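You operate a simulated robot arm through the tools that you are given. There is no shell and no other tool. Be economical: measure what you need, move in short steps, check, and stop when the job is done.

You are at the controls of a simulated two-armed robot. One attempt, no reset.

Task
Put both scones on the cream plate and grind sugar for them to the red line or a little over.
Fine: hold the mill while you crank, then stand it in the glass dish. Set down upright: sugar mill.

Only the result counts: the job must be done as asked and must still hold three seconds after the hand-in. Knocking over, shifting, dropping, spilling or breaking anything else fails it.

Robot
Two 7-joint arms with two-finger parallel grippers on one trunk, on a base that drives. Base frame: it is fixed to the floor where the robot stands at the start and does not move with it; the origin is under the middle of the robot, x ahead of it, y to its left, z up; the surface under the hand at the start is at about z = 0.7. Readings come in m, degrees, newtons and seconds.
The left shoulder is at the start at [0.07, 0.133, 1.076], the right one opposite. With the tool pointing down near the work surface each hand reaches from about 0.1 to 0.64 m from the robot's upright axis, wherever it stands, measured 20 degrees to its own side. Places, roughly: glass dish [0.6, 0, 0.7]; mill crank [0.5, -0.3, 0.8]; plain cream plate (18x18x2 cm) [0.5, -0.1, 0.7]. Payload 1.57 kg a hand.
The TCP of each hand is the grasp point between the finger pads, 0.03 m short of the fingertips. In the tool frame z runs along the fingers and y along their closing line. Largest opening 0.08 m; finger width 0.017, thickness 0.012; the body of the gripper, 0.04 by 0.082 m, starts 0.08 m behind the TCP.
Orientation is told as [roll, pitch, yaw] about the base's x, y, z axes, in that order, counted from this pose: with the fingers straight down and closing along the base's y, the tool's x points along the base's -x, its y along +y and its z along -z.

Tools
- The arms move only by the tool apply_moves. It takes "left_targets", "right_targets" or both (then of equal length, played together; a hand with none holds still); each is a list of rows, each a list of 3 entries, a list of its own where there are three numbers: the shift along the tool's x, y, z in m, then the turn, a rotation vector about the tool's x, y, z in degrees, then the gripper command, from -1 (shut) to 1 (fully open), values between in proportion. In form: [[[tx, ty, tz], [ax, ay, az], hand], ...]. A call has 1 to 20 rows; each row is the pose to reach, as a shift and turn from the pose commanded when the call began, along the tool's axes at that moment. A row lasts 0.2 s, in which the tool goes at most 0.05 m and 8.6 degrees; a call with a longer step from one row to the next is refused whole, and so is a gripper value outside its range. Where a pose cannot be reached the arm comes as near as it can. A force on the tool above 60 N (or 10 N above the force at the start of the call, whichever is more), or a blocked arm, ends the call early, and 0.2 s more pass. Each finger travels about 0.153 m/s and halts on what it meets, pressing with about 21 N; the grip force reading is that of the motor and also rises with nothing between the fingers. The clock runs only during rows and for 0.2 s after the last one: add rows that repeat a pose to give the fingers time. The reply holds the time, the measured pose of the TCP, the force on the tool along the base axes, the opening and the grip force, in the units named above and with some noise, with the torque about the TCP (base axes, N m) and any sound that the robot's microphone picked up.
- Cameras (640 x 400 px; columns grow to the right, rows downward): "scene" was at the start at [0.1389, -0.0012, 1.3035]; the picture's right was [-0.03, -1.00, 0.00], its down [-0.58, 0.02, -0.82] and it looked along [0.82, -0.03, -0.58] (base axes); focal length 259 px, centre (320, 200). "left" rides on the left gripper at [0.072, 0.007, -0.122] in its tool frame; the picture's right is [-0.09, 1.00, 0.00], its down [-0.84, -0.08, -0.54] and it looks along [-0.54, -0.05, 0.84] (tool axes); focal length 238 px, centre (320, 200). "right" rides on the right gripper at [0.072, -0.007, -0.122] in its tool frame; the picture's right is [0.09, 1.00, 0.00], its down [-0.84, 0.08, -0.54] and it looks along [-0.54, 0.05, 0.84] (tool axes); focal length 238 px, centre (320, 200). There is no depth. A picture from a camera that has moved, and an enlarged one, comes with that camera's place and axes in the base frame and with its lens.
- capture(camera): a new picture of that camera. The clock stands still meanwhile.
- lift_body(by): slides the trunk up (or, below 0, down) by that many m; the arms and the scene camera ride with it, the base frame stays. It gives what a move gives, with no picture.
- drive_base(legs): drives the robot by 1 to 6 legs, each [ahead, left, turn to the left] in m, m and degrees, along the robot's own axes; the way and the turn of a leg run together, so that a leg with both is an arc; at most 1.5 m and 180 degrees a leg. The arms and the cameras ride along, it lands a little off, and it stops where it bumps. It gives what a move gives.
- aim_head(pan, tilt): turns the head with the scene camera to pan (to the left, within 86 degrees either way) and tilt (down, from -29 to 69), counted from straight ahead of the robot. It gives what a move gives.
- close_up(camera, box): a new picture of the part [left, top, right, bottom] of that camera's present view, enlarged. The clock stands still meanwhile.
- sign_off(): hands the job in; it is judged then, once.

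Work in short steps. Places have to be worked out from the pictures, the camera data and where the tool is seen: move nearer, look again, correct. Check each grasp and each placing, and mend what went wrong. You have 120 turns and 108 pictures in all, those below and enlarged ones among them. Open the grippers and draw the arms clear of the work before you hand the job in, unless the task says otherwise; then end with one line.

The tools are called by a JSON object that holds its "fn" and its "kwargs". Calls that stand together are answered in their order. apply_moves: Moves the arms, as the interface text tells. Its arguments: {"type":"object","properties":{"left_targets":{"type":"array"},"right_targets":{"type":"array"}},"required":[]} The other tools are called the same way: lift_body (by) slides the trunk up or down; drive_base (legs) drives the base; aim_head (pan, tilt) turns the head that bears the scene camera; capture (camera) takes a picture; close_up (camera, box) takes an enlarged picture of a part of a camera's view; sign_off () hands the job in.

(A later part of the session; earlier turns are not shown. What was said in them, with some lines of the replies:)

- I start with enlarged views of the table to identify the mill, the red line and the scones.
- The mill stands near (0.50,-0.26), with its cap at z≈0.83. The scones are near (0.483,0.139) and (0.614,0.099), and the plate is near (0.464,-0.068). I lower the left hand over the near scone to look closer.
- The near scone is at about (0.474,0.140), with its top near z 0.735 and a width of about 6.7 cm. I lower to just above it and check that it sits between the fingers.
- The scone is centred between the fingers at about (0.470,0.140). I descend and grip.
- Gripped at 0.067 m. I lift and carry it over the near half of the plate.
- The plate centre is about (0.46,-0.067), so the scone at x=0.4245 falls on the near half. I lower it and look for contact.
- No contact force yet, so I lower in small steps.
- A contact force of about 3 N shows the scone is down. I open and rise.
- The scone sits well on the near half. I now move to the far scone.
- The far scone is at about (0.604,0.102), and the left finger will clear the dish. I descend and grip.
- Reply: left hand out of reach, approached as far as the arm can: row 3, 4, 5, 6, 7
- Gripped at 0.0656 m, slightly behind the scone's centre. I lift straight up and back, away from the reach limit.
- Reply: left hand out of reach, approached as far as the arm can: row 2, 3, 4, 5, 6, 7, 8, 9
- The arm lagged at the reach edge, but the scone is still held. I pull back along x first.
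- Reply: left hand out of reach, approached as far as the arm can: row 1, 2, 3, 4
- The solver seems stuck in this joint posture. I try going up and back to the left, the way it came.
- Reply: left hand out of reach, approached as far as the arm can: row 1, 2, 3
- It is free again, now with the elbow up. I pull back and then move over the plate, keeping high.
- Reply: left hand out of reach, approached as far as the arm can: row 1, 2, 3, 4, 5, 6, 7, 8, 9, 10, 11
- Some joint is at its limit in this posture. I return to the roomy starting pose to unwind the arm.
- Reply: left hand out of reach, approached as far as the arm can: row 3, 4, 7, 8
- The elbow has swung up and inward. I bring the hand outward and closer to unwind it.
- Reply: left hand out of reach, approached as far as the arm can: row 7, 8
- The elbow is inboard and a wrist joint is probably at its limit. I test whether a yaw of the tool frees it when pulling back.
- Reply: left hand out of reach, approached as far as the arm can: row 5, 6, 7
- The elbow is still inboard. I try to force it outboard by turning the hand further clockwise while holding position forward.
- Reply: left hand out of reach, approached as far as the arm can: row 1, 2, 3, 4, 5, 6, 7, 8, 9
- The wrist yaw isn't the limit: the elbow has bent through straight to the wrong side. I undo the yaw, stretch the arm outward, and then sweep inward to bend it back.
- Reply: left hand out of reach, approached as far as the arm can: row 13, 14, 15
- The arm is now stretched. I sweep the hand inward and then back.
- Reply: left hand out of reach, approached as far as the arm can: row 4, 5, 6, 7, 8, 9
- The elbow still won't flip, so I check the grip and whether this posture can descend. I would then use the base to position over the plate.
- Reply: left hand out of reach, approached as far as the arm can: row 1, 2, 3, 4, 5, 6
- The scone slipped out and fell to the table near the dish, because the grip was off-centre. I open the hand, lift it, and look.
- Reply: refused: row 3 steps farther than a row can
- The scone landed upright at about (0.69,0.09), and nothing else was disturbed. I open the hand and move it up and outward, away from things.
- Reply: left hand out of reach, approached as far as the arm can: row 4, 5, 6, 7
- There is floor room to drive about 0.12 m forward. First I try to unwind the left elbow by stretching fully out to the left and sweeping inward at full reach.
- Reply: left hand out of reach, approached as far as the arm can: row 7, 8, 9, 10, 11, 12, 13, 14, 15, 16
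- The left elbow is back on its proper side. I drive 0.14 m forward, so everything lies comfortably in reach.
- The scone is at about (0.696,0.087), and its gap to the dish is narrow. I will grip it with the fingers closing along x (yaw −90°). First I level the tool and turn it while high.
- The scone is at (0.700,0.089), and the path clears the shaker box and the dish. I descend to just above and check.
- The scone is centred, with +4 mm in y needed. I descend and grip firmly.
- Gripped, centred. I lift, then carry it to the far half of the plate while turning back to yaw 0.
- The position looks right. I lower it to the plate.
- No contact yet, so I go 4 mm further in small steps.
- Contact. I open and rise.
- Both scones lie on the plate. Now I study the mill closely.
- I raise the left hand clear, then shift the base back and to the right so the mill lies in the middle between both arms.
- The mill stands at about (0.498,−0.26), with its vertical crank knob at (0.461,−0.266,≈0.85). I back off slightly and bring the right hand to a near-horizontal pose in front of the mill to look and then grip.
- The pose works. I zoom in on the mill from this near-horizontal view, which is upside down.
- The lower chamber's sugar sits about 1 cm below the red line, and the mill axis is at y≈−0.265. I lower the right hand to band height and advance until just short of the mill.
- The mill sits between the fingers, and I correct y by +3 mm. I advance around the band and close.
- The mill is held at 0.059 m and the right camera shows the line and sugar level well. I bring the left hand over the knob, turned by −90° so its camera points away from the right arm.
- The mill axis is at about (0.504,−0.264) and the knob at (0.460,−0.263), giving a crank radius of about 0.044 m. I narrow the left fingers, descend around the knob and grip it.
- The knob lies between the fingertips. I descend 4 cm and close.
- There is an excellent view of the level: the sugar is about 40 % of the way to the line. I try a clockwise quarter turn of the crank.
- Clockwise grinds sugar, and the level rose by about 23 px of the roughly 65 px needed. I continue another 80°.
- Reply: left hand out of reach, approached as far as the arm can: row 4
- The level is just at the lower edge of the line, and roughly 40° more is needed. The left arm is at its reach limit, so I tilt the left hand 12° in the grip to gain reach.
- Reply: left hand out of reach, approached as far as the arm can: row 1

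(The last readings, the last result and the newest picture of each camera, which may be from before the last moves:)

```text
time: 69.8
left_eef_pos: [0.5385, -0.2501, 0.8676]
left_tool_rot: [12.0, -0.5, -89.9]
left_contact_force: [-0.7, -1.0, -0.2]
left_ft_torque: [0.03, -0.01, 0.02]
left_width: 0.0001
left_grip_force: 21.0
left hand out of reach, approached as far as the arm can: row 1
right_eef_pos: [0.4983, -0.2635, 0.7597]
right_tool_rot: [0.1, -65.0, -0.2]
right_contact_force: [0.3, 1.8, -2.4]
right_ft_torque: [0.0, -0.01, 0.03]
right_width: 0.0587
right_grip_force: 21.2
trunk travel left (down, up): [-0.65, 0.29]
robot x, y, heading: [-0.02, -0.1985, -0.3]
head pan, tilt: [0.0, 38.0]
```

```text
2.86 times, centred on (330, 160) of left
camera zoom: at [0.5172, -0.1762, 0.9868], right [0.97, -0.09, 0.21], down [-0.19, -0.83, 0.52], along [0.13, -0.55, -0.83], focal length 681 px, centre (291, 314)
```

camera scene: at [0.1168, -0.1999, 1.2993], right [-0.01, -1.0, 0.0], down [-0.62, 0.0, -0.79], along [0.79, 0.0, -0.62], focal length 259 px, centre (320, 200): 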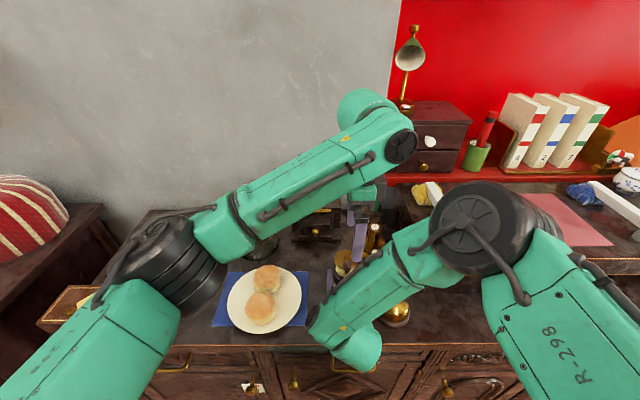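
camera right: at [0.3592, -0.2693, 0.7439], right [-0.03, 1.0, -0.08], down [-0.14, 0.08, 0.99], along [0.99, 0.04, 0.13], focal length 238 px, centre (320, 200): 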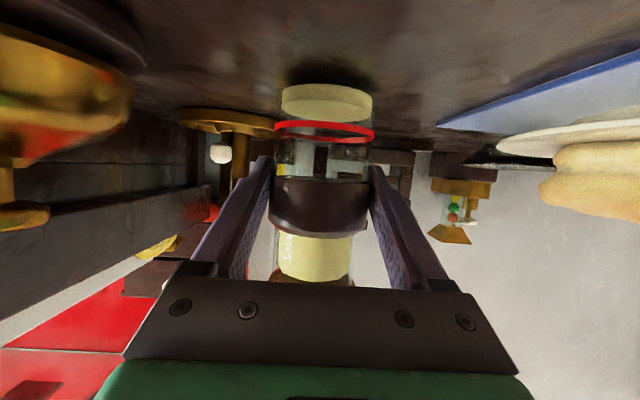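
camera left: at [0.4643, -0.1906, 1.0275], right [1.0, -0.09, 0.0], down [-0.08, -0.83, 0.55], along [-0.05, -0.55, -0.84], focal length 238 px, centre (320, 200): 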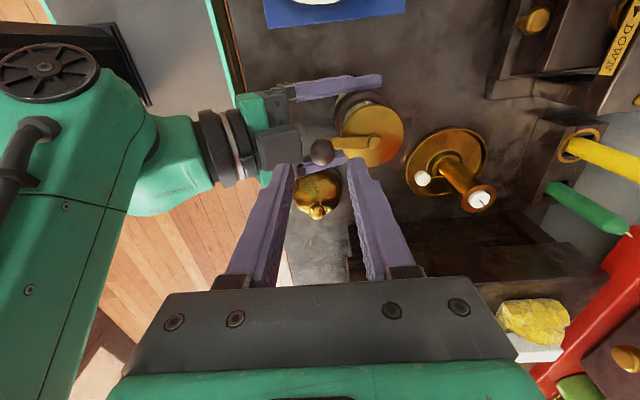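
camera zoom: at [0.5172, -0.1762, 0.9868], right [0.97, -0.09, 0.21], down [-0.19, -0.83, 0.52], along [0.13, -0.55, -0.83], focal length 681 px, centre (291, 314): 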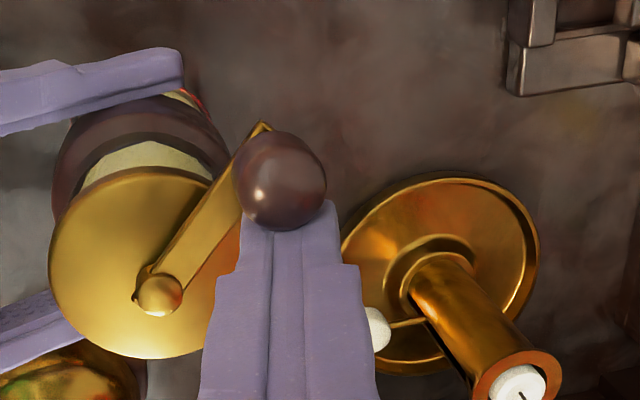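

The knob squeezed out of the fingers, and the crank is at about 44°. I use the closed fingers as a pusher: hop over to the counter-clockwise side of the knob and push it gently clockwise.

{"fn": "apply_moves", "kwargs": {"left_targets": [[[0, 0.0083, -0.0391], [0, 0, 0], -1], [[0.0292, -0.0261, -0.0464], [0, 0, 0], -1], [[0.0292, -0.0344, -0.0073], [0, 0, 0], -1], [[0.0281, -0.027, -0.0057], [0, 0, 0], -1], [[0.0255, -0.02, -0.0042], [0, 0, 0], -1]]}}

{"fn": "close_up", "kwargs": {"camera": "left", "box": [220, 90, 440, 230]}}

{"fn": "close_up", "kwargs": {"camera": "right", "box": [240, 60, 410, 200]}}

```text
time: 71.0
left_eef_pos: [0.5179, -0.2227, 0.8672]
left_tool_rot: [12.0, -0.4, -90.0]
left_contact_force: [-0.6, -0.3, -0.5]
left_ft_torque: [0.03, 0.0, -0.02]
left_width: 0.0
left_grip_force: 21.0
right_eef_pos: [0.4984, -0.2641, 0.7588]
right_tool_rot: [0.0, -65.0, -0.3]
right_contact_force: [1.6, 0.5, -2.6]
right_ft_torque: [0.04, 0.03, 0.01]
right_width: 0.0585
right_grip_force: 21.2
trunk travel left (down, up): [-0.65, 0.29]
robot x, y, heading: [-0.0261, -0.1996, -0.4]
head pan, tilt: [0.0, 38.0]
```

```text
2.86 times, centred on (330, 160) of left
camera zoom: at [0.4977, -0.1507, 0.9863], right [0.97, -0.09, 0.21], down [-0.19, -0.83, 0.52], along [0.13, -0.55, -0.83], focal length 681 px, centre (291, 314)
```

zoom: 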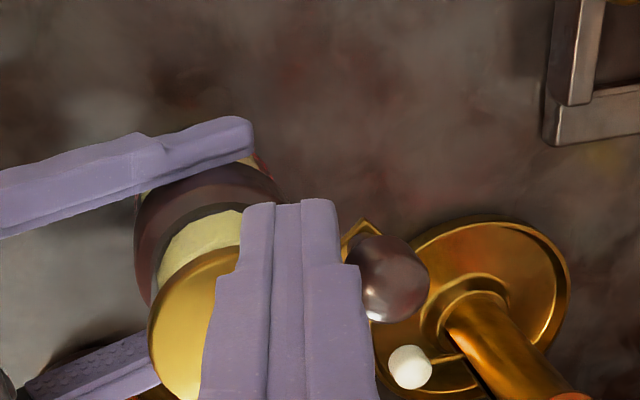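

```text
2.86 times, centred on (325, 130) of right
camera zoom: at [0.3595, -0.2693, 0.7437], right [-0.03, 1.0, -0.08], down [-0.14, 0.08, 0.99], along [0.99, 0.04, 0.13], focal length 681 px, centre (306, 400)
```

zoom: 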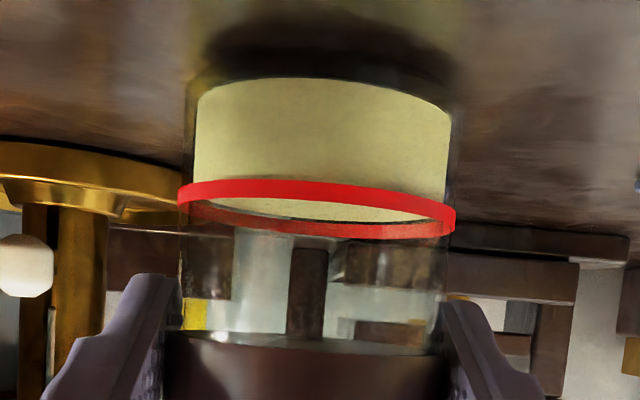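

The fingers are now against the knob. I zoom tightly on the line to judge the level.

{"fn": "close_up", "kwargs": {"camera": "right", "box": [280, 95, 360, 150]}}

```text
7.27 times, centred on (320, 122) of right
camera zoom: at [0.3595, -0.2693, 0.7437], right [-0.03, 1.0, -0.08], down [-0.14, 0.08, 0.99], along [0.99, 0.04, 0.13], focal length 1734 px, centre (320, 764)
```

zoom: 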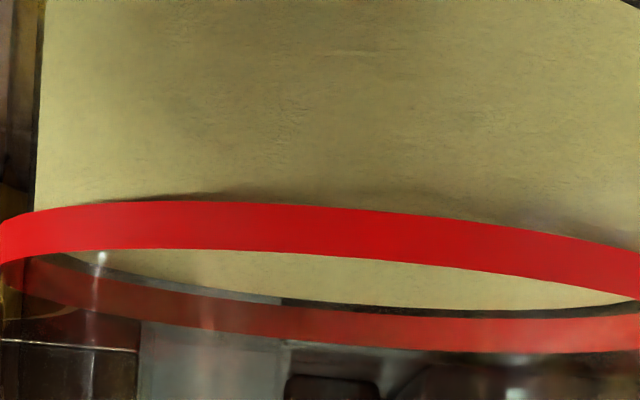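

The sugar is about at the line's lower edge. I push the knob about 25° further clockwise and check again.

{"fn": "apply_moves", "kwargs": {"left_targets": [[[-0.0055, 0.006, 0.0013], [0, 0, 0], -1], [[-0.0103, 0.0117, 0.0025], [0, 0, 0], -1], [[-0.0131, 0.0144, 0.0031], [0, 0, 0], -1]]}}

{"fn": "close_up", "kwargs": {"camera": "left", "box": [220, 90, 440, 230]}}

{"fn": "close_up", "kwargs": {"camera": "right", "box": [280, 95, 360, 150]}}

```text
time: 71.8
left_eef_pos: [0.5325, -0.2364, 0.8657]
left_tool_rot: [11.9, -0.5, -90.0]
left_contact_force: [-1.9, 0.6, 0.0]
left_ft_torque: [0.01, 0.05, 0.01]
left_width: 0.0
left_grip_force: 21.0
right_eef_pos: [0.4991, -0.2652, 0.7579]
right_tool_rot: [0.0, -65.1, -0.4]
right_contact_force: [1.8, -0.4, -3.2]
right_ft_torque: [0.01, 0.1, -0.06]
right_width: 0.0585
right_grip_force: 21.1
trunk travel left (down, up): [-0.65, 0.29]
robot x, y, heading: [-0.0243, -0.2021, -0.3]
head pan, tilt: [0.0, 38.0]
```

```text
2.86 times, centred on (330, 160) of left
camera zoom: at [0.5119, -0.1632, 0.9867], right [0.97, -0.09, 0.21], down [-0.19, -0.83, 0.52], along [0.13, -0.55, -0.83], focal length 681 px, centre (291, 314)
```

zoom: 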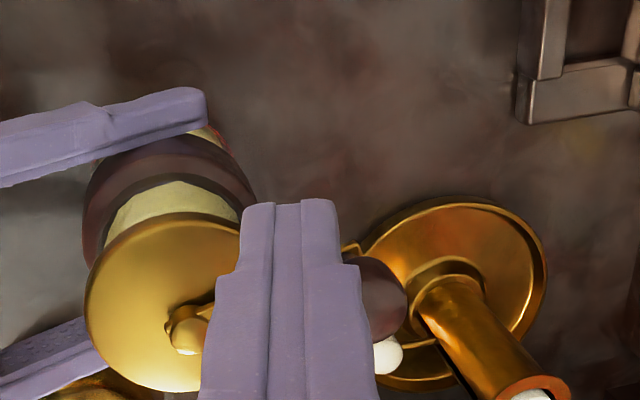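

```text
7.27 times, centred on (320, 122) of right
camera zoom: at [0.3592, -0.2694, 0.7437], right [-0.03, 1.0, -0.08], down [-0.14, 0.08, 0.99], along [0.99, 0.04, 0.13], focal length 1734 px, centre (320, 764)
```

zoom: 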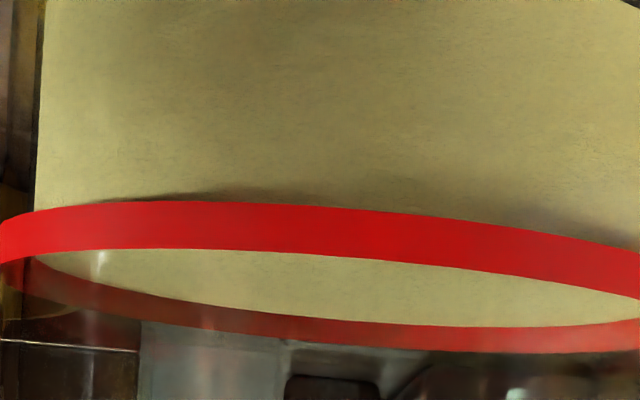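

The sugar now covers about 40 % of the line's width. I push about 30° more to bring it level with the line's top edge.

{"fn": "apply_moves", "kwargs": {"left_targets": [[[-0.0062, 0.0048, 0.001], [0, 0, 0], -1], [[-0.0131, 0.008, 0.0017], [0, 0, 0], -1], [[-0.0205, 0.0099, 0.0021], [0, 0, 0], -1]]}}

{"fn": "close_up", "kwargs": {"camera": "right", "box": [280, 95, 360, 150]}}

{"fn": "close_up", "kwargs": {"camera": "left", "box": [220, 90, 440, 230]}}

```text
time: 72.6
left_eef_pos: [0.5423, -0.2566, 0.8664]
left_tool_rot: [12.0, -0.4, -90.0]
left_contact_force: [-0.4, 0.5, -1.0]
left_ft_torque: [0.04, 0.01, 0.0]
left_width: 0.0
left_grip_force: 20.6
right_eef_pos: [0.4988, -0.2647, 0.7595]
right_tool_rot: [0.0, -65.0, -0.4]
right_contact_force: [0.3, -1.1, -3.0]
right_ft_torque: [0.08, 0.05, -0.04]
right_width: 0.0585
right_grip_force: 21.5
trunk travel left (down, up): [-0.65, 0.29]
robot x, y, heading: [-0.0227, -0.2004, -0.1]
head pan, tilt: [0.0, 38.0]
```

```text
7.27 times, centred on (320, 122) of right
camera zoom: at [0.3592, -0.2695, 0.7437], right [-0.03, 1.0, -0.08], down [-0.14, 0.08, 0.99], along [0.99, 0.04, 0.13], focal length 1734 px, centre (320, 764)
```

zoom: 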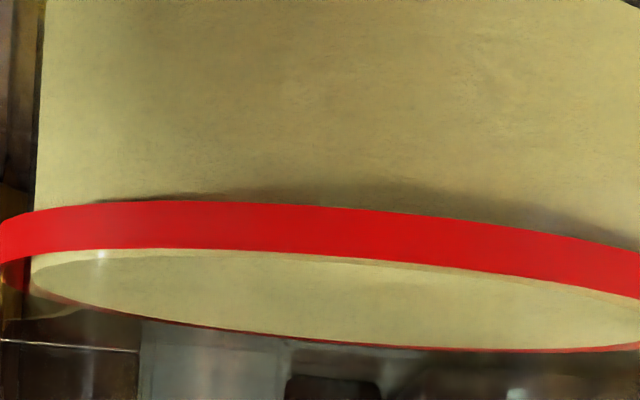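

```text
2.86 times, centred on (330, 160) of left
camera zoom: at [0.5223, -0.1842, 0.9868], right [0.97, -0.09, 0.21], down [-0.19, -0.83, 0.52], along [0.13, -0.55, -0.83], focal length 681 px, centre (291, 314)
```

zoom: 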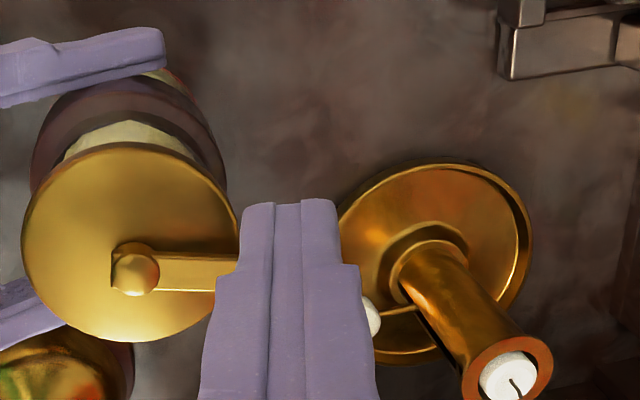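

The sugar is level with the top of the red line. I withdraw the left hand upward and to the left.

{"fn": "apply_moves", "kwargs": {"left_targets": [[[0.003, 0.0083, -0.0391], [0, 0, 0], -1], [[0.003, 0.0166, -0.078], [0, 0, 0], -1], [[0.003, 0.025, -0.117], [0, 0, 0], -1], [[0.04, 0.02, -0.147], [0, 0, 0], -1], [[0.08, -0.01, -0.157], [0, 0, 0], -1], [[0.11, -0.045, -0.165], [0, 0, 0], -1], [[0.14, -0.08, -0.17], [0, 0, 0], -1], [[0.17, -0.11, -0.18], [0, 0, 0], -1], [[0.2, -0.14, -0.19], [0, 0, 0], -1], [[0.23, -0.17, -0.2], [0, 0, 0], -1]]}}

{"fn": "capture", "kwargs": {"camera": "scene"}}

{"fn": "close_up", "kwargs": {"camera": "right", "box": [240, 60, 410, 200]}}

```text
refused: row 5 steps farther than a row can; nothing moved
```

```text
41 pictures are left
camera scene: at [0.1175, -0.2002, 1.2992], right [-0.01, -1.0, 0.0], down [-0.62, 0.0, -0.79], along [0.79, 0.0, -0.62], focal length 259 px, centre (320, 200)
```

scene: 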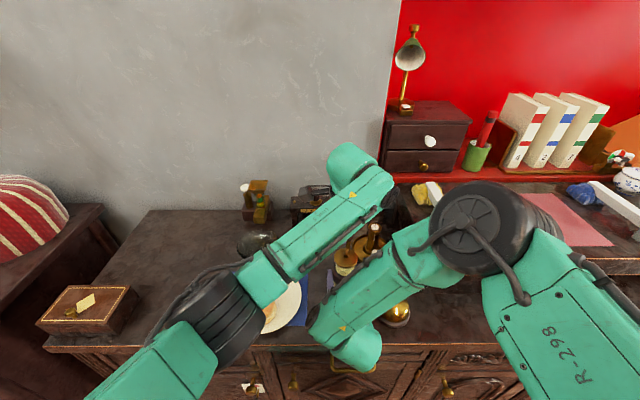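

```text
2.86 times, centred on (325, 130) of right
camera zoom: at [0.3592, -0.2695, 0.7437], right [-0.03, 1.0, -0.08], down [-0.14, 0.08, 0.99], along [0.99, 0.04, 0.13], focal length 681 px, centre (306, 400)
```

zoom: 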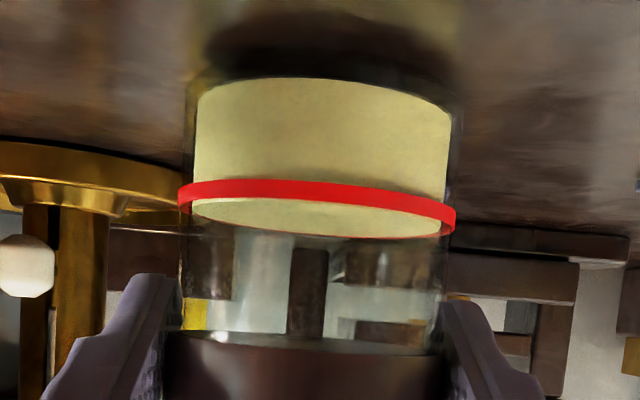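

The call was refused for step size, so I redo it with smaller steps.

{"fn": "apply_moves", "kwargs": {"left_targets": [[[0.003, 0.0083, -0.0391], [0, 0, 0], -1], [[0.003, 0.0166, -0.078], [0, 0, 0], -1], [[0.003, 0.025, -0.117], [0, 0, 0], -1], [[0.03, 0.02, -0.147], [0, 0, 0], -1], [[0.06, 0.0, -0.157], [0, 0, 0], -1], [[0.09, -0.025, -0.165], [0, 0, 0], -1], [[0.12, -0.05, -0.17], [0, 0, 0], -1], [[0.15, -0.075, -0.18], [0, 0, 0], -1], [[0.18, -0.1, -0.185], [0, 0, 0], -1], [[0.21, -0.125, -0.19], [0, 0, 0], -1], [[0.24, -0.15, -0.195], [0, 0, 0], -1], [[0.27, -0.17, -0.2], [0, 0, 0], -1]]}}

{"fn": "capture", "kwargs": {"camera": "scene"}}

```text
time: 75.2
left_eef_pos: [0.3329, 0.015, 1.0236]
left_tool_rot: [12.1, -0.4, -89.9]
left_contact_force: [-0.1, 0.9, 1.2]
left_ft_torque: [-0.02, -0.03, 0.01]
left_width: 0.0
left_grip_force: 21.3
right_eef_pos: [0.4985, -0.2637, 0.7601]
right_tool_rot: [-0.1, -65.0, -0.2]
right_contact_force: [0.0, 0.6, -4.1]
right_ft_torque: [-0.02, 0.02, 0.03]
right_width: 0.0587
right_grip_force: 21.1
trunk travel left (down, up): [-0.65, 0.29]
robot x, y, heading: [-0.0217, -0.1987, -0.1]
head pan, tilt: [0.0, 38.0]
```

```text
39 pictures are left
camera scene: at [0.1158, -0.1984, 1.2994], right [-0.01, -1.0, 0.0], down [-0.62, 0.0, -0.79], along [0.79, -0.01, -0.62], focal length 259 px, centre (320, 200)
```

scene: 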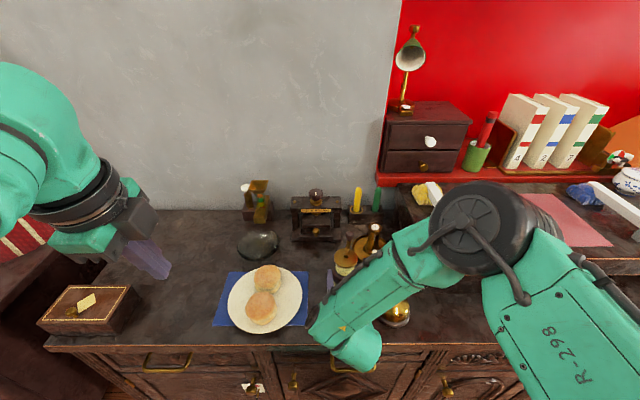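

All is well. I lift the mill 12 cm straight up with the right hand.

{"fn": "apply_moves", "kwargs": {"right_targets": [[[-0.0181, 0, -0.0085], [0, 0, 0], -0.3], [[-0.0453, 0, -0.0211], [0, 0, 0], -0.3], [[-0.077, 0, -0.036], [0, 0, 0], -0.3], [[-0.1087, 0, -0.0507], [0, 0, 0], -0.3], [[-0.1087, 0, -0.0507], [0, 0, 0], -0.3]]}}

{"fn": "capture", "kwargs": {"camera": "right"}}

```text
time: 76.4
left_eef_pos: [0.3353, 0.0154, 1.0246]
left_tool_rot: [12.0, -0.4, -90.0]
left_contact_force: [-0.5, -0.2, 1.0]
left_ft_torque: [-0.01, 0.01, 0.01]
left_width: 0.0001
left_grip_force: 20.6
right_eef_pos: [0.4979, -0.2647, 0.8804]
right_tool_rot: [0.0, -64.9, -0.2]
right_contact_force: [1.1, 0.2, -3.9]
right_ft_torque: [0.02, 0.04, 0.04]
right_width: 0.0586
right_grip_force: 20.8
trunk travel left (down, up): [-0.65, 0.29]
robot x, y, heading: [-0.0209, -0.1967, -0.2]
head pan, tilt: [0.0, 38.0]
```

```text
38 pictures are left
camera right: at [0.3574, -0.2705, 0.8656], right [-0.03, 1.0, -0.08], down [-0.14, 0.08, 0.99], along [0.99, 0.04, 0.13], focal length 238 px, centre (320, 200)
```

right: 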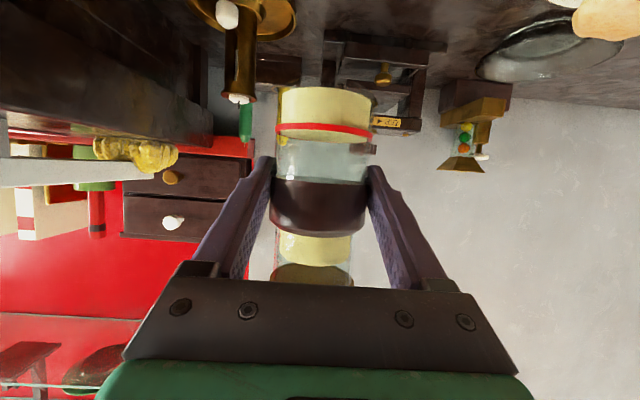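

The mill is held firmly and upright. I drive the base left, then forward, carrying the mill over clear space.

{"fn": "drive_base", "kwargs": {"legs": [[0, 0.1, 0], [0, 0.1, 0], [0.06, 0, 0], [0.06, 0, 0]]}}

{"fn": "capture", "kwargs": {"camera": "scene"}}

```text
time: 79.5
left_eef_pos: [0.457, 0.2147, 1.0247]
left_tool_rot: [12.1, -0.5, -90.1]
left_contact_force: [0.8, -0.7, -0.2]
left_ft_torque: [-0.01, 0.02, 0.01]
left_width: 0.0
left_grip_force: 20.6
right_eef_pos: [0.6161, -0.067, 0.8813]
right_tool_rot: [0.0, -65.0, -0.3]
right_contact_force: [0.2, 1.0, -3.4]
right_ft_torque: [0.04, 0.05, 0.03]
right_width: 0.0589
right_grip_force: 21.0
trunk travel left (down, up): [-0.65, 0.29]
robot x, y, heading: [0.102, 0.0014, -0.2]
head pan, tilt: [0.0, 38.0]
```

```text
37 pictures are left
camera scene: at [0.2368, -0.0001, 1.2994], right [-0.01, -1.0, 0.0], down [-0.62, 0.0, -0.79], along [0.79, -0.01, -0.62], focal length 259 px, centre (320, 200)
```

scene: 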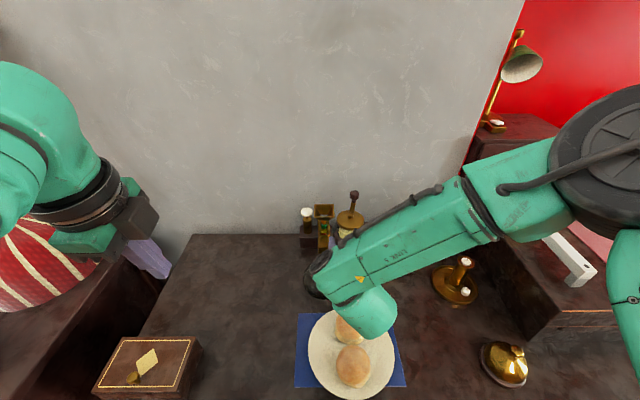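

The right arm blocks the head view. The left hand's camera looks this way, so I use it.

{"fn": "capture", "kwargs": {"camera": "left"}}

```text
36 pictures are left
camera left: at [0.4355, 0.2874, 1.1456], right [0.97, -0.09, 0.21], down [-0.19, -0.83, 0.52], along [0.13, -0.55, -0.83], focal length 238 px, centre (320, 200)
```

left: 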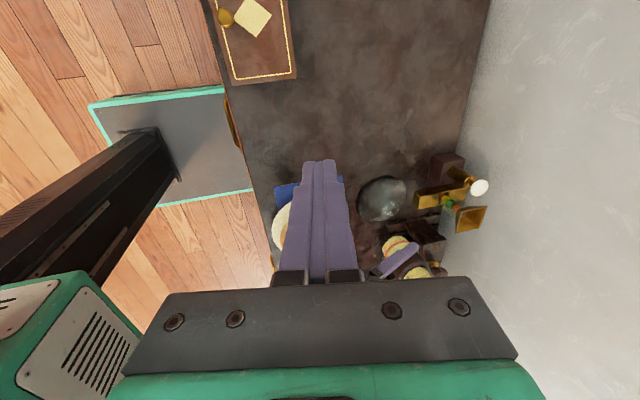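

{"fn": "close_up", "kwargs": {"camera": "left", "box": [340, 155, 468, 290]}}

```text
2.96 times, centred on (404, 222) of left
camera zoom: at [0.4355, 0.2874, 1.1456], right [0.97, -0.09, 0.21], down [-0.19, -0.83, 0.52], along [0.13, -0.55, -0.83], focal length 706 px, centre (71, 133)
```

zoom: 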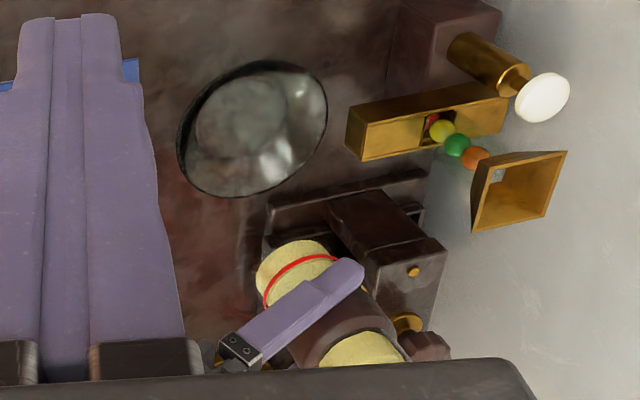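

The dish floor centre is about (0.640,−0.021), with a floor radius of about 3.6 cm. I yaw the right hand 60° so its camera clears the plate, and bring the mill above the dish.

{"fn": "apply_moves", "kwargs": {"right_targets": [[[0, 0, 0], [-6.8, 0, -3.17], -0.3], [[0, 0.005, 0], [-13.6, 0, -6.34], -0.3], [[0, 0.01, 0], [-20.4, 0, -9.51], -0.3], [[-0.002, 0.015, 0.005], [-27.2, 0, -12.68], -0.3], [[-0.004, 0.022, 0.01], [-34.0, 0, -15.85], -0.3], [[-0.006, 0.029, 0.014], [-40.8, 0, -19.02], -0.3], [[-0.008, 0.036, 0.018], [-47.6, 0, -22.19], -0.3], [[-0.0093, 0.043, 0.0199], [-54.4, 0, -25.36], -0.3], [[-0.0093, 0.043, 0.0199], [-54.4, 0, -25.36], -0.3]]}}

{"fn": "close_up", "kwargs": {"camera": "left", "box": [320, 130, 480, 290]}}

{"fn": "capture", "kwargs": {"camera": "scene"}}

```text
time: 81.5
left_eef_pos: [0.457, 0.2144, 1.0248]
left_tool_rot: [12.0, -0.4, -90.0]
left_contact_force: [-0.2, -0.2, 0.5]
left_ft_torque: [0.0, 0.0, 0.0]
left_width: 0.0
left_grip_force: 20.5
right_eef_pos: [0.6398, -0.0236, 0.8806]
right_tool_rot: [0.0, -65.0, 59.7]
right_contact_force: [-0.2, 0.9, -3.3]
right_ft_torque: [-0.03, 0.02, 0.0]
right_width: 0.0587
right_grip_force: 21.1
right hand out of reach, approached as far as the arm can: row 3
trunk travel left (down, up): [-0.65, 0.29]
robot x, y, heading: [0.0961, 0.0026, -0.5]
head pan, tilt: [0.0, 38.0]
```

```text
2.50 times, centred on (400, 210) of left
camera zoom: at [0.4362, 0.287, 1.1454], right [0.97, -0.09, 0.21], down [-0.19, -0.83, 0.52], along [0.13, -0.55, -0.83], focal length 596 px, centre (120, 175)
```

zoom: 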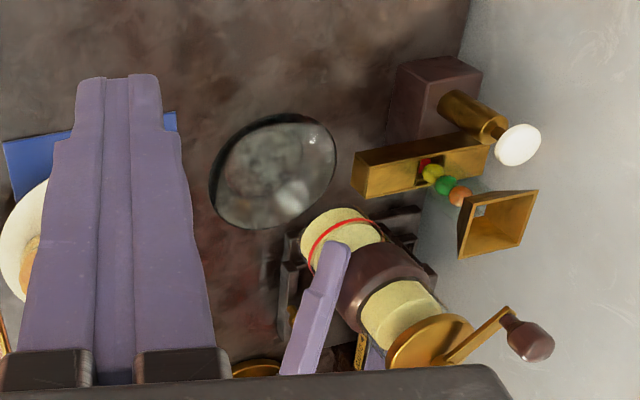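

```text
33 pictures are left
camera scene: at [0.2376, -0.0005, 1.2993], right [-0.01, -1.0, 0.0], down [-0.62, 0.01, -0.79], along [0.79, -0.01, -0.62], focal length 259 px, centre (320, 200)
```

scene: 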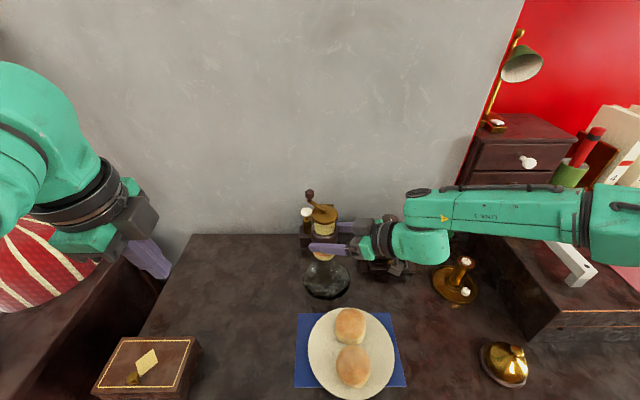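

{"fn": "close_up", "kwargs": {"camera": "scene", "box": [270, 180, 400, 310]}}

```text
3.08 times, centred on (335, 245) of scene
camera zoom: at [0.2376, -0.0005, 1.2993], right [-0.01, -1.0, 0.0], down [-0.62, 0.01, -0.79], along [0.79, -0.01, -0.62], focal length 797 px, centre (274, 62)
```

zoom: 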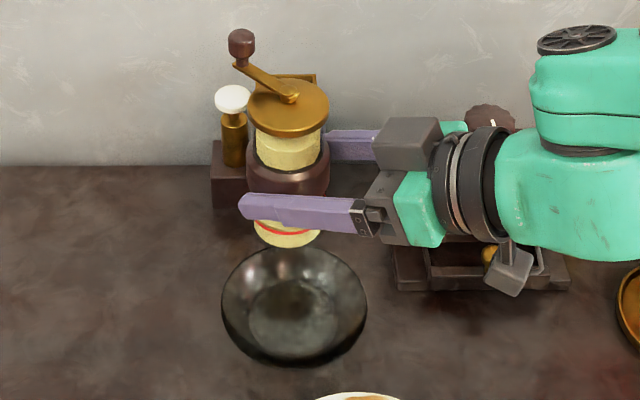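

The mill is nearly centred over the dish; I shift −5 mm in y. The press and plate are clear of the hand, so I lower it 10 cm.

{"fn": "apply_moves", "kwargs": {"right_targets": [[[0.002, -0.0016, -0.0044], [0, 0, 0], -0.3], [[0.0291, -0.0016, 0.0083], [0, 0, 0], -0.3], [[0.0563, -0.0016, 0.021], [0, 0, 0], -0.3], [[0.0745, -0.0016, 0.0294], [0, 0, 0], -0.3], [[0.0881, -0.0016, 0.0358], [0, 0, 0], -0.3]]}}

{"fn": "close_up", "kwargs": {"camera": "scene", "box": [270, 200, 400, 310]}}

{"fn": "capture", "kwargs": {"camera": "right"}}

```text
time: 82.7
left_eef_pos: [0.4564, 0.2146, 1.0259]
left_tool_rot: [12.0, -0.4, -90.0]
left_contact_force: [0.0, 0.3, -0.3]
left_ft_torque: [0.01, -0.01, 0.01]
left_width: 0.0
left_grip_force: 21.3
right_eef_pos: [0.6368, -0.0301, 0.7836]
right_tool_rot: [0.0, -65.0, 59.6]
right_contact_force: [-0.1, 0.2, -4.6]
right_ft_torque: [-0.06, 0.0, 0.01]
right_width: 0.0586
right_grip_force: 20.7
trunk travel left (down, up): [-0.65, 0.29]
robot x, y, heading: [0.0957, 0.0005, -0.3]
head pan, tilt: [0.0, 38.0]
```

```text
3.64 times, centred on (335, 255) of scene
camera zoom: at [0.2386, -0.0001, 1.2992], right [-0.01, -1.0, 0.0], down [-0.62, 0.0, -0.79], along [0.79, -0.01, -0.62], focal length 942 px, centre (266, 0)
```

zoom: 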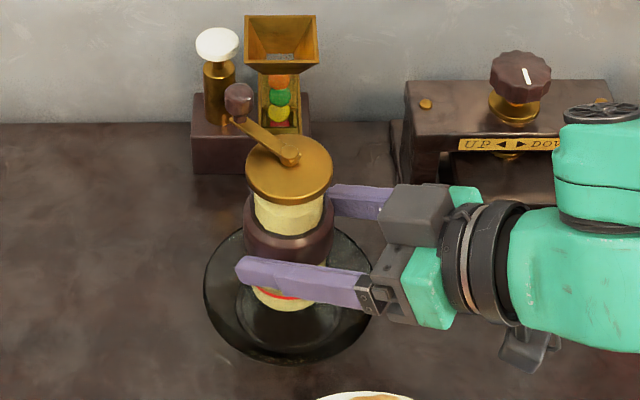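

```text
30 pictures are left
camera right: at [0.5731, -0.1532, 0.7702], right [-0.88, 0.47, -0.08], down [-0.14, -0.08, 0.99], along [0.46, 0.88, 0.13], focal length 238 px, centre (320, 200)
```

right: 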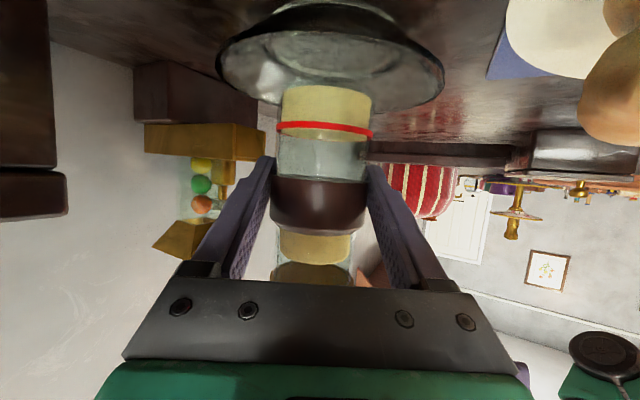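

It is within about 4 mm of centre. I correct and lower 14 mm more, watching the force.

{"fn": "apply_moves", "kwargs": {"right_targets": [[[0.0012, 0.003, -0.0026], [0, 0, 0], -0.3], [[0.0057, 0.003, -0.0005], [0, 0, 0], -0.3], [[0.0103, 0.003, 0.0016], [0, 0, 0], -0.3], [[0.0121, 0.003, 0.0025], [0, 0, 0], -0.3], [[0.0139, 0.003, 0.0033], [0, 0, 0], -0.3]]}}

{"fn": "close_up", "kwargs": {"camera": "right", "box": [200, 0, 460, 200]}}

```text
time: 83.8
left_eef_pos: [0.4574, 0.215, 1.0248]
left_tool_rot: [12.0, -0.4, -90.1]
left_contact_force: [0.5, -0.1, 0.4]
left_ft_torque: [-0.01, -0.01, 0.04]
left_width: 0.0001
left_grip_force: 20.7
right_eef_pos: [0.6346, -0.0307, 0.7722]
right_tool_rot: [0.1, -64.9, 59.5]
right_contact_force: [-0.7, 0.3, -3.5]
right_ft_torque: [-0.06, 0.06, -0.02]
right_width: 0.0586
right_grip_force: 21.1
trunk travel left (down, up): [-0.65, 0.29]
robot x, y, heading: [0.1011, 0.0027, -0.5]
head pan, tilt: [0.0, 38.0]
```

```text
2.00 times, centred on (330, 100) of right
camera zoom: at [0.5705, -0.1538, 0.757], right [-0.88, 0.47, -0.08], down [-0.14, -0.08, 0.99], along [0.46, 0.88, 0.13], focal length 477 px, centre (300, 400)
```

zoom: 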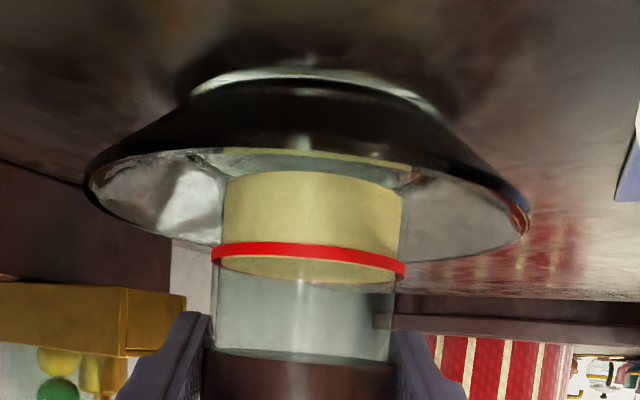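

It is centred laterally. I continue down in 2 mm steps until the weight transfers.

{"fn": "apply_moves", "kwargs": {"right_targets": [[[0.0018, 0, 0.0008], [0, 0, 0], -0.3], [[0.0036, 0, 0.0017], [0, 0, 0], -0.3], [[0.0054, 0, 0.0025], [0, 0, 0], -0.3]]}}

```text
time: 84.7
left_eef_pos: [0.4567, 0.2133, 1.0257]
left_tool_rot: [11.9, -0.5, -90.1]
left_contact_force: [0.5, -0.2, -0.3]
left_ft_torque: [0.01, -0.01, 0.01]
left_width: 0.0
left_grip_force: 20.5
right_eef_pos: [0.634, -0.0292, 0.7667]
right_tool_rot: [0.0, -64.9, 59.6]
right_contact_force: [0.5, 0.5, -1.7]
right_ft_torque: [0.01, -0.02, -0.02]
right_width: 0.0587
right_grip_force: 21.2
trunk travel left (down, up): [-0.65, 0.29]
robot x, y, heading: [0.1, 0.0022, -0.5]
head pan, tilt: [0.0, 38.0]
```

{"fn": "apply_moves", "kwargs": {"right_targets": [[[0.0009, 0, 0.0004], [0, 0, 0], -0.3], [[0.0018, 0, 0.0008], [0, 0, 0], -0.3]]}}

{"fn": "close_up", "kwargs": {"camera": "scene", "box": [270, 200, 400, 310]}}

{"fn": "close_up", "kwargs": {"camera": "right", "box": [200, 0, 460, 200]}}

```text
time: 85.2
left_eef_pos: [0.4553, 0.2134, 1.0262]
left_tool_rot: [12.1, -0.5, -90.1]
left_contact_force: [-0.2, -0.7, 0.5]
left_ft_torque: [0.03, -0.03, 0.01]
left_width: 0.0
left_grip_force: 20.8
right_eef_pos: [0.6347, -0.0286, 0.7648]
right_tool_rot: [-0.2, -65.2, 59.7]
right_contact_force: [1.4, -1.0, 8.7]
right_ft_torque: [0.29, -0.2, -0.09]
right_width: 0.0585
right_grip_force: 20.4
trunk travel left (down, up): [-0.65, 0.29]
robot x, y, heading: [0.1019, -0.0015, -0.4]
head pan, tilt: [0.0, 38.0]
```

```text
3.64 times, centred on (335, 255) of scene
camera zoom: at [0.2362, -0.0003, 1.2996], right [-0.01, -1.0, 0.0], down [-0.61, 0.01, -0.79], along [0.79, -0.01, -0.61], focal length 942 px, centre (266, 0)
```

zoom: 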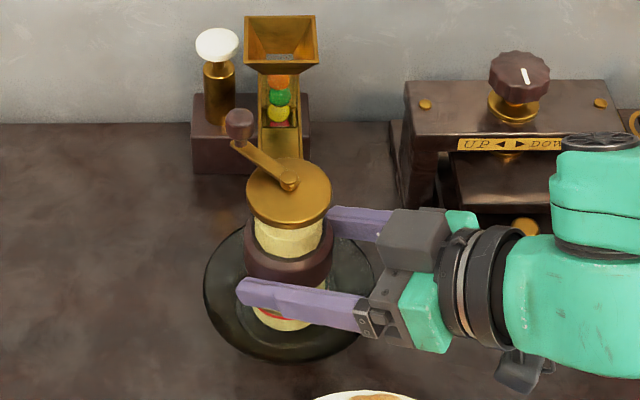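

```text
2.00 times, centred on (330, 100) of right
camera zoom: at [0.5694, -0.1533, 0.7509], right [-0.88, 0.47, -0.09], down [-0.14, -0.08, 0.99], along [0.46, 0.88, 0.14], focal length 477 px, centre (300, 400)
```

zoom: 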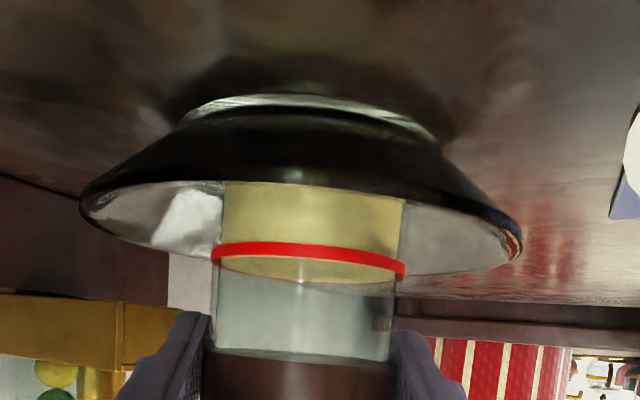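

The mill is seated: the contact force is +8.7 N and the floor is at 0.706. I ease the pressure, open the fingers and back straight out.

{"fn": "apply_moves", "kwargs": {"right_targets": [[[-0.0008, 0, -0.0004], [0, 0, 0], -0.3], [[-0.0008, 0, -0.0004], [0, 0, 0], 0.6], [[-0.0008, 0, -0.0004], [0, 0, 0], 1], [[-0.0008, 0, -0.0004], [0, 0, 0], 1]]}}

{"fn": "capture", "kwargs": {"camera": "right"}}

```text
time: 86.2
left_eef_pos: [0.4557, 0.2132, 1.0261]
left_tool_rot: [12.0, -0.5, -90.1]
left_contact_force: [0.8, -0.8, 0.3]
left_ft_torque: [0.0, 0.0, 0.04]
left_width: 0.0
left_grip_force: 20.7
right_eef_pos: [0.6339, -0.0291, 0.7652]
right_tool_rot: [0.0, -65.0, 59.5]
right_contact_force: [-0.9, -0.3, -0.2]
right_ft_torque: [0.01, -0.01, 0.01]
right_width: 0.0799
right_grip_force: 0.1
trunk travel left (down, up): [-0.65, 0.29]
robot x, y, heading: [0.1062, 0.0004, -0.3]
head pan, tilt: [0.0, 38.0]
```

```text
26 pictures are left
camera right: at [0.5692, -0.1539, 0.75], right [-0.88, 0.47, -0.08], down [-0.14, -0.08, 0.99], along [0.46, 0.88, 0.13], focal length 238 px, centre (320, 200)
```

right: 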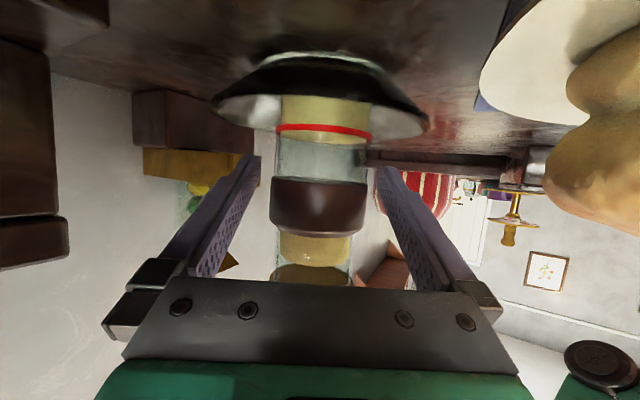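

The mill stands upright on its own. I back the hand out.

{"fn": "apply_moves", "kwargs": {"right_targets": [[[0, 0, -0.02], [0, 0, 0], 1], [[0, 0, -0.05], [0, 0, 0], 1], [[0, 0, -0.09], [0, 0, 0], 1], [[-0.02, 0, -0.12], [0, 0, 0], 1], [[-0.06, 0, -0.13], [0, 0, 0], 1], [[-0.1, 0, -0.14], [0, 0, 0], 1], [[-0.14, 0, -0.16], [0, 0, 0], 1]]}}

{"fn": "capture", "kwargs": {"camera": "right"}}

{"fn": "capture", "kwargs": {"camera": "scene"}}

```text
time: 87.8
left_eef_pos: [0.4562, 0.2166, 1.0263]
left_tool_rot: [12.1, -0.5, -90.1]
left_contact_force: [-0.3, 0.2, -0.7]
left_ft_torque: [0.02, 0.01, -0.01]
left_width: 0.0002
left_grip_force: 21.0
right_eef_pos: [0.6084, -0.0851, 0.947]
right_tool_rot: [0.3, -64.9, 59.4]
right_contact_force: [0.8, 0.9, -0.1]
right_ft_torque: [-0.03, 0.01, -0.03]
right_width: 0.0801
right_grip_force: 0.1
right hand out of reach, approached as far as the arm can: row 6, 7
trunk travel left (down, up): [-0.65, 0.29]
robot x, y, heading: [0.1002, -0.0002, -0.5]
head pan, tilt: [0.0, 38.0]
```

```text
25 pictures are left
camera right: at [0.5433, -0.209, 0.9324], right [-0.88, 0.47, -0.08], down [-0.14, -0.08, 0.99], along [0.46, 0.88, 0.13], focal length 238 px, centre (320, 200)
```

right: 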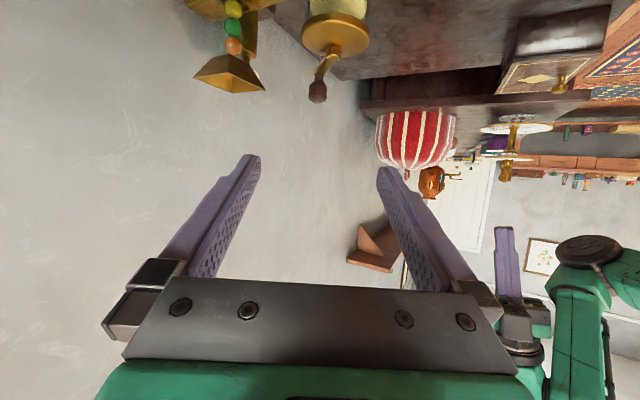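

```text
24 pictures are left
camera scene: at [0.2372, 0.0013, 1.2993], right [-0.01, -1.0, 0.0], down [-0.62, 0.0, -0.79], along [0.79, -0.01, -0.62], focal length 259 px, centre (320, 200)
```

scene: 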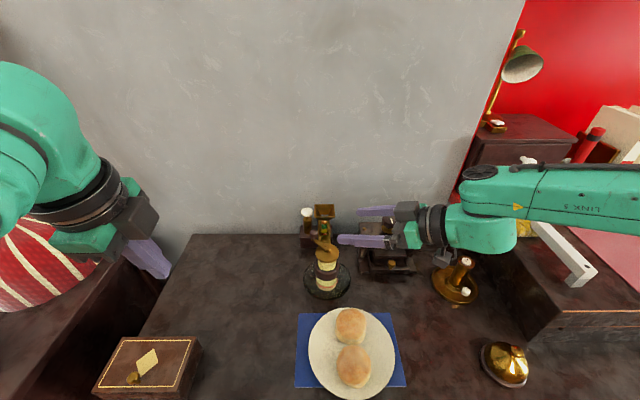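

The mill stands in the dish. I open the left gripper, back the base off so both arms are clear, and check.

{"fn": "apply_moves", "kwargs": {"left_targets": [[[0, 0, 0], [0, 0, 0], 0], [[0, 0, 0], [0, 0, 0], 1], [[0, 0, 0], [0, 0, 0], 1]]}}

{"fn": "drive_base", "kwargs": {"legs": [[-0.15, 0, 0], [-0.15, 0, 0]]}}

{"fn": "capture", "kwargs": {"camera": "scene"}}

{"fn": "close_up", "kwargs": {"camera": "scene", "box": [220, 190, 420, 340]}}

```text
time: 88.7
left_eef_pos: [0.4556, 0.2143, 1.0261]
left_tool_rot: [12.1, -0.4, -90.1]
left_contact_force: [0.2, -0.1, -0.4]
left_ft_torque: [-0.03, 0.02, -0.03]
left_width: 0.0799
left_grip_force: 0.2
right_eef_pos: [0.608, -0.0852, 0.9479]
right_tool_rot: [0.1, -65.2, 59.6]
right_contact_force: [0.7, -0.6, -0.1]
right_ft_torque: [-0.01, 0.02, 0.05]
right_width: 0.08
right_grip_force: 0.1
trunk travel left (down, up): [-0.65, 0.29]
robot x, y, heading: [0.103, -0.0007, -0.4]
head pan, tilt: [0.0, 38.0]
```

```text
time: 91.0
left_eef_pos: [0.1515, 0.2163, 1.0255]
left_tool_rot: [12.0, -0.5, -90.1]
left_contact_force: [-1.0, -0.4, 1.0]
left_ft_torque: [0.02, 0.0, 0.03]
left_width: 0.08
left_grip_force: 0.0
right_eef_pos: [0.3026, -0.0836, 0.9472]
right_tool_rot: [0.1, -65.1, 59.5]
right_contact_force: [0.3, 0.2, 0.1]
right_ft_torque: [0.03, 0.0, 0.04]
right_width: 0.08
right_grip_force: 0.0
trunk travel left (down, up): [-0.65, 0.29]
robot x, y, heading: [-0.207, 0.0044, -0.8]
head pan, tilt: [0.0, 38.0]
```

```text
23 pictures are left
camera scene: at [-0.0675, 0.0023, 1.2991], right [-0.01, -1.0, 0.0], down [-0.62, 0.01, -0.79], along [0.79, -0.01, -0.62], focal length 259 px, centre (320, 200)
```

scene: 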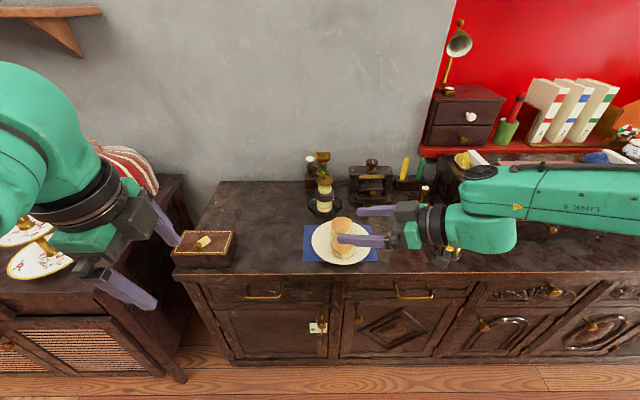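

```text
2.67 times, centred on (320, 265) of scene
camera zoom: at [-0.0675, 0.0023, 1.2991], right [-0.01, -1.0, 0.0], down [-0.62, 0.01, -0.79], along [0.79, -0.01, -0.62], focal length 691 px, centre (320, 27)
```

zoom: 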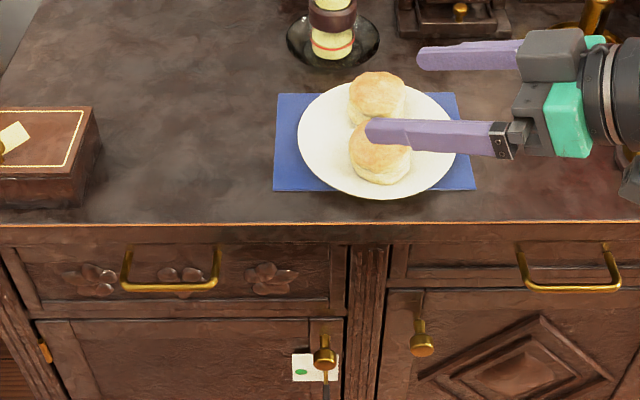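

I back off a little more so nothing hangs over the work, then take a final look.

{"fn": "drive_base", "kwargs": {"legs": [[-0.15, 0, 0]]}}

{"fn": "close_up", "kwargs": {"camera": "scene", "box": [200, 140, 460, 290]}}

{"fn": "close_up", "kwargs": {"camera": "scene", "box": [295, 150, 365, 240]}}

```text
time: 92.4
left_eef_pos: [-0.0, 0.2184, 1.0253]
left_tool_rot: [12.0, -0.4, -90.0]
left_contact_force: [-0.6, 0.1, -0.1]
left_ft_torque: [0.0, 0.0, -0.01]
left_width: 0.08
left_grip_force: 0.1
right_eef_pos: [0.1527, -0.0813, 0.947]
right_tool_rot: [0.0, -65.1, 59.6]
right_contact_force: [-0.8, 1.0, 0.5]
right_ft_torque: [-0.02, 0.03, 0.0]
right_width: 0.0799
right_grip_force: 0.0
trunk travel left (down, up): [-0.65, 0.29]
robot x, y, heading: [-0.3557, 0.0022, -0.1]
head pan, tilt: [0.0, 38.0]
```

```text
2.46 times, centred on (330, 215) of scene
camera zoom: at [-0.2184, 0.0037, 1.2992], right [0.0, -1.0, 0.0], down [-0.62, 0.0, -0.79], along [0.79, 0.0, -0.62], focal length 638 px, centre (295, 163)
```

zoom: 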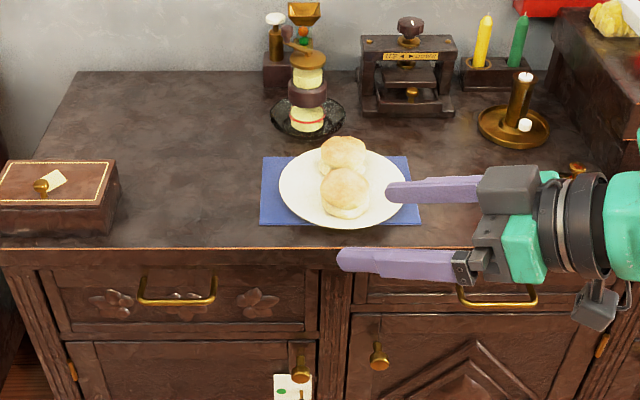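

```text
4.44 times, centred on (330, 195) of scene
camera zoom: at [-0.2184, 0.0037, 1.2992], right [0.0, -1.0, 0.0], down [-0.62, 0.0, -0.79], along [0.79, 0.0, -0.62], focal length 1152 px, centre (276, 222)
```

zoom: 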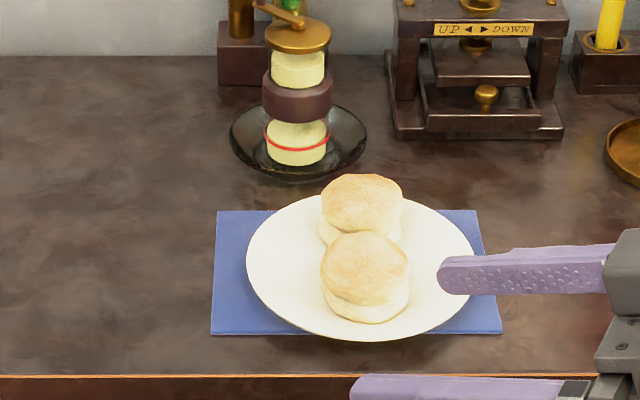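

Both scones are on the plate, the sugar is at the red line, the mill stands upright in the glass dish, and both arms are clear with the grippers open. I hand in.

{"fn": "sign_off", "kwargs": {}}

```text
The job is handed in.
```

I've handed the job in: both scones are on the cream plate, the sugar is ground to the top edge of the red line, and the mill stands upright in the glass dish. One scone slipped and fell onto the table on the way, but it landed upright without disturbing anything, and I picked it up and placed it.
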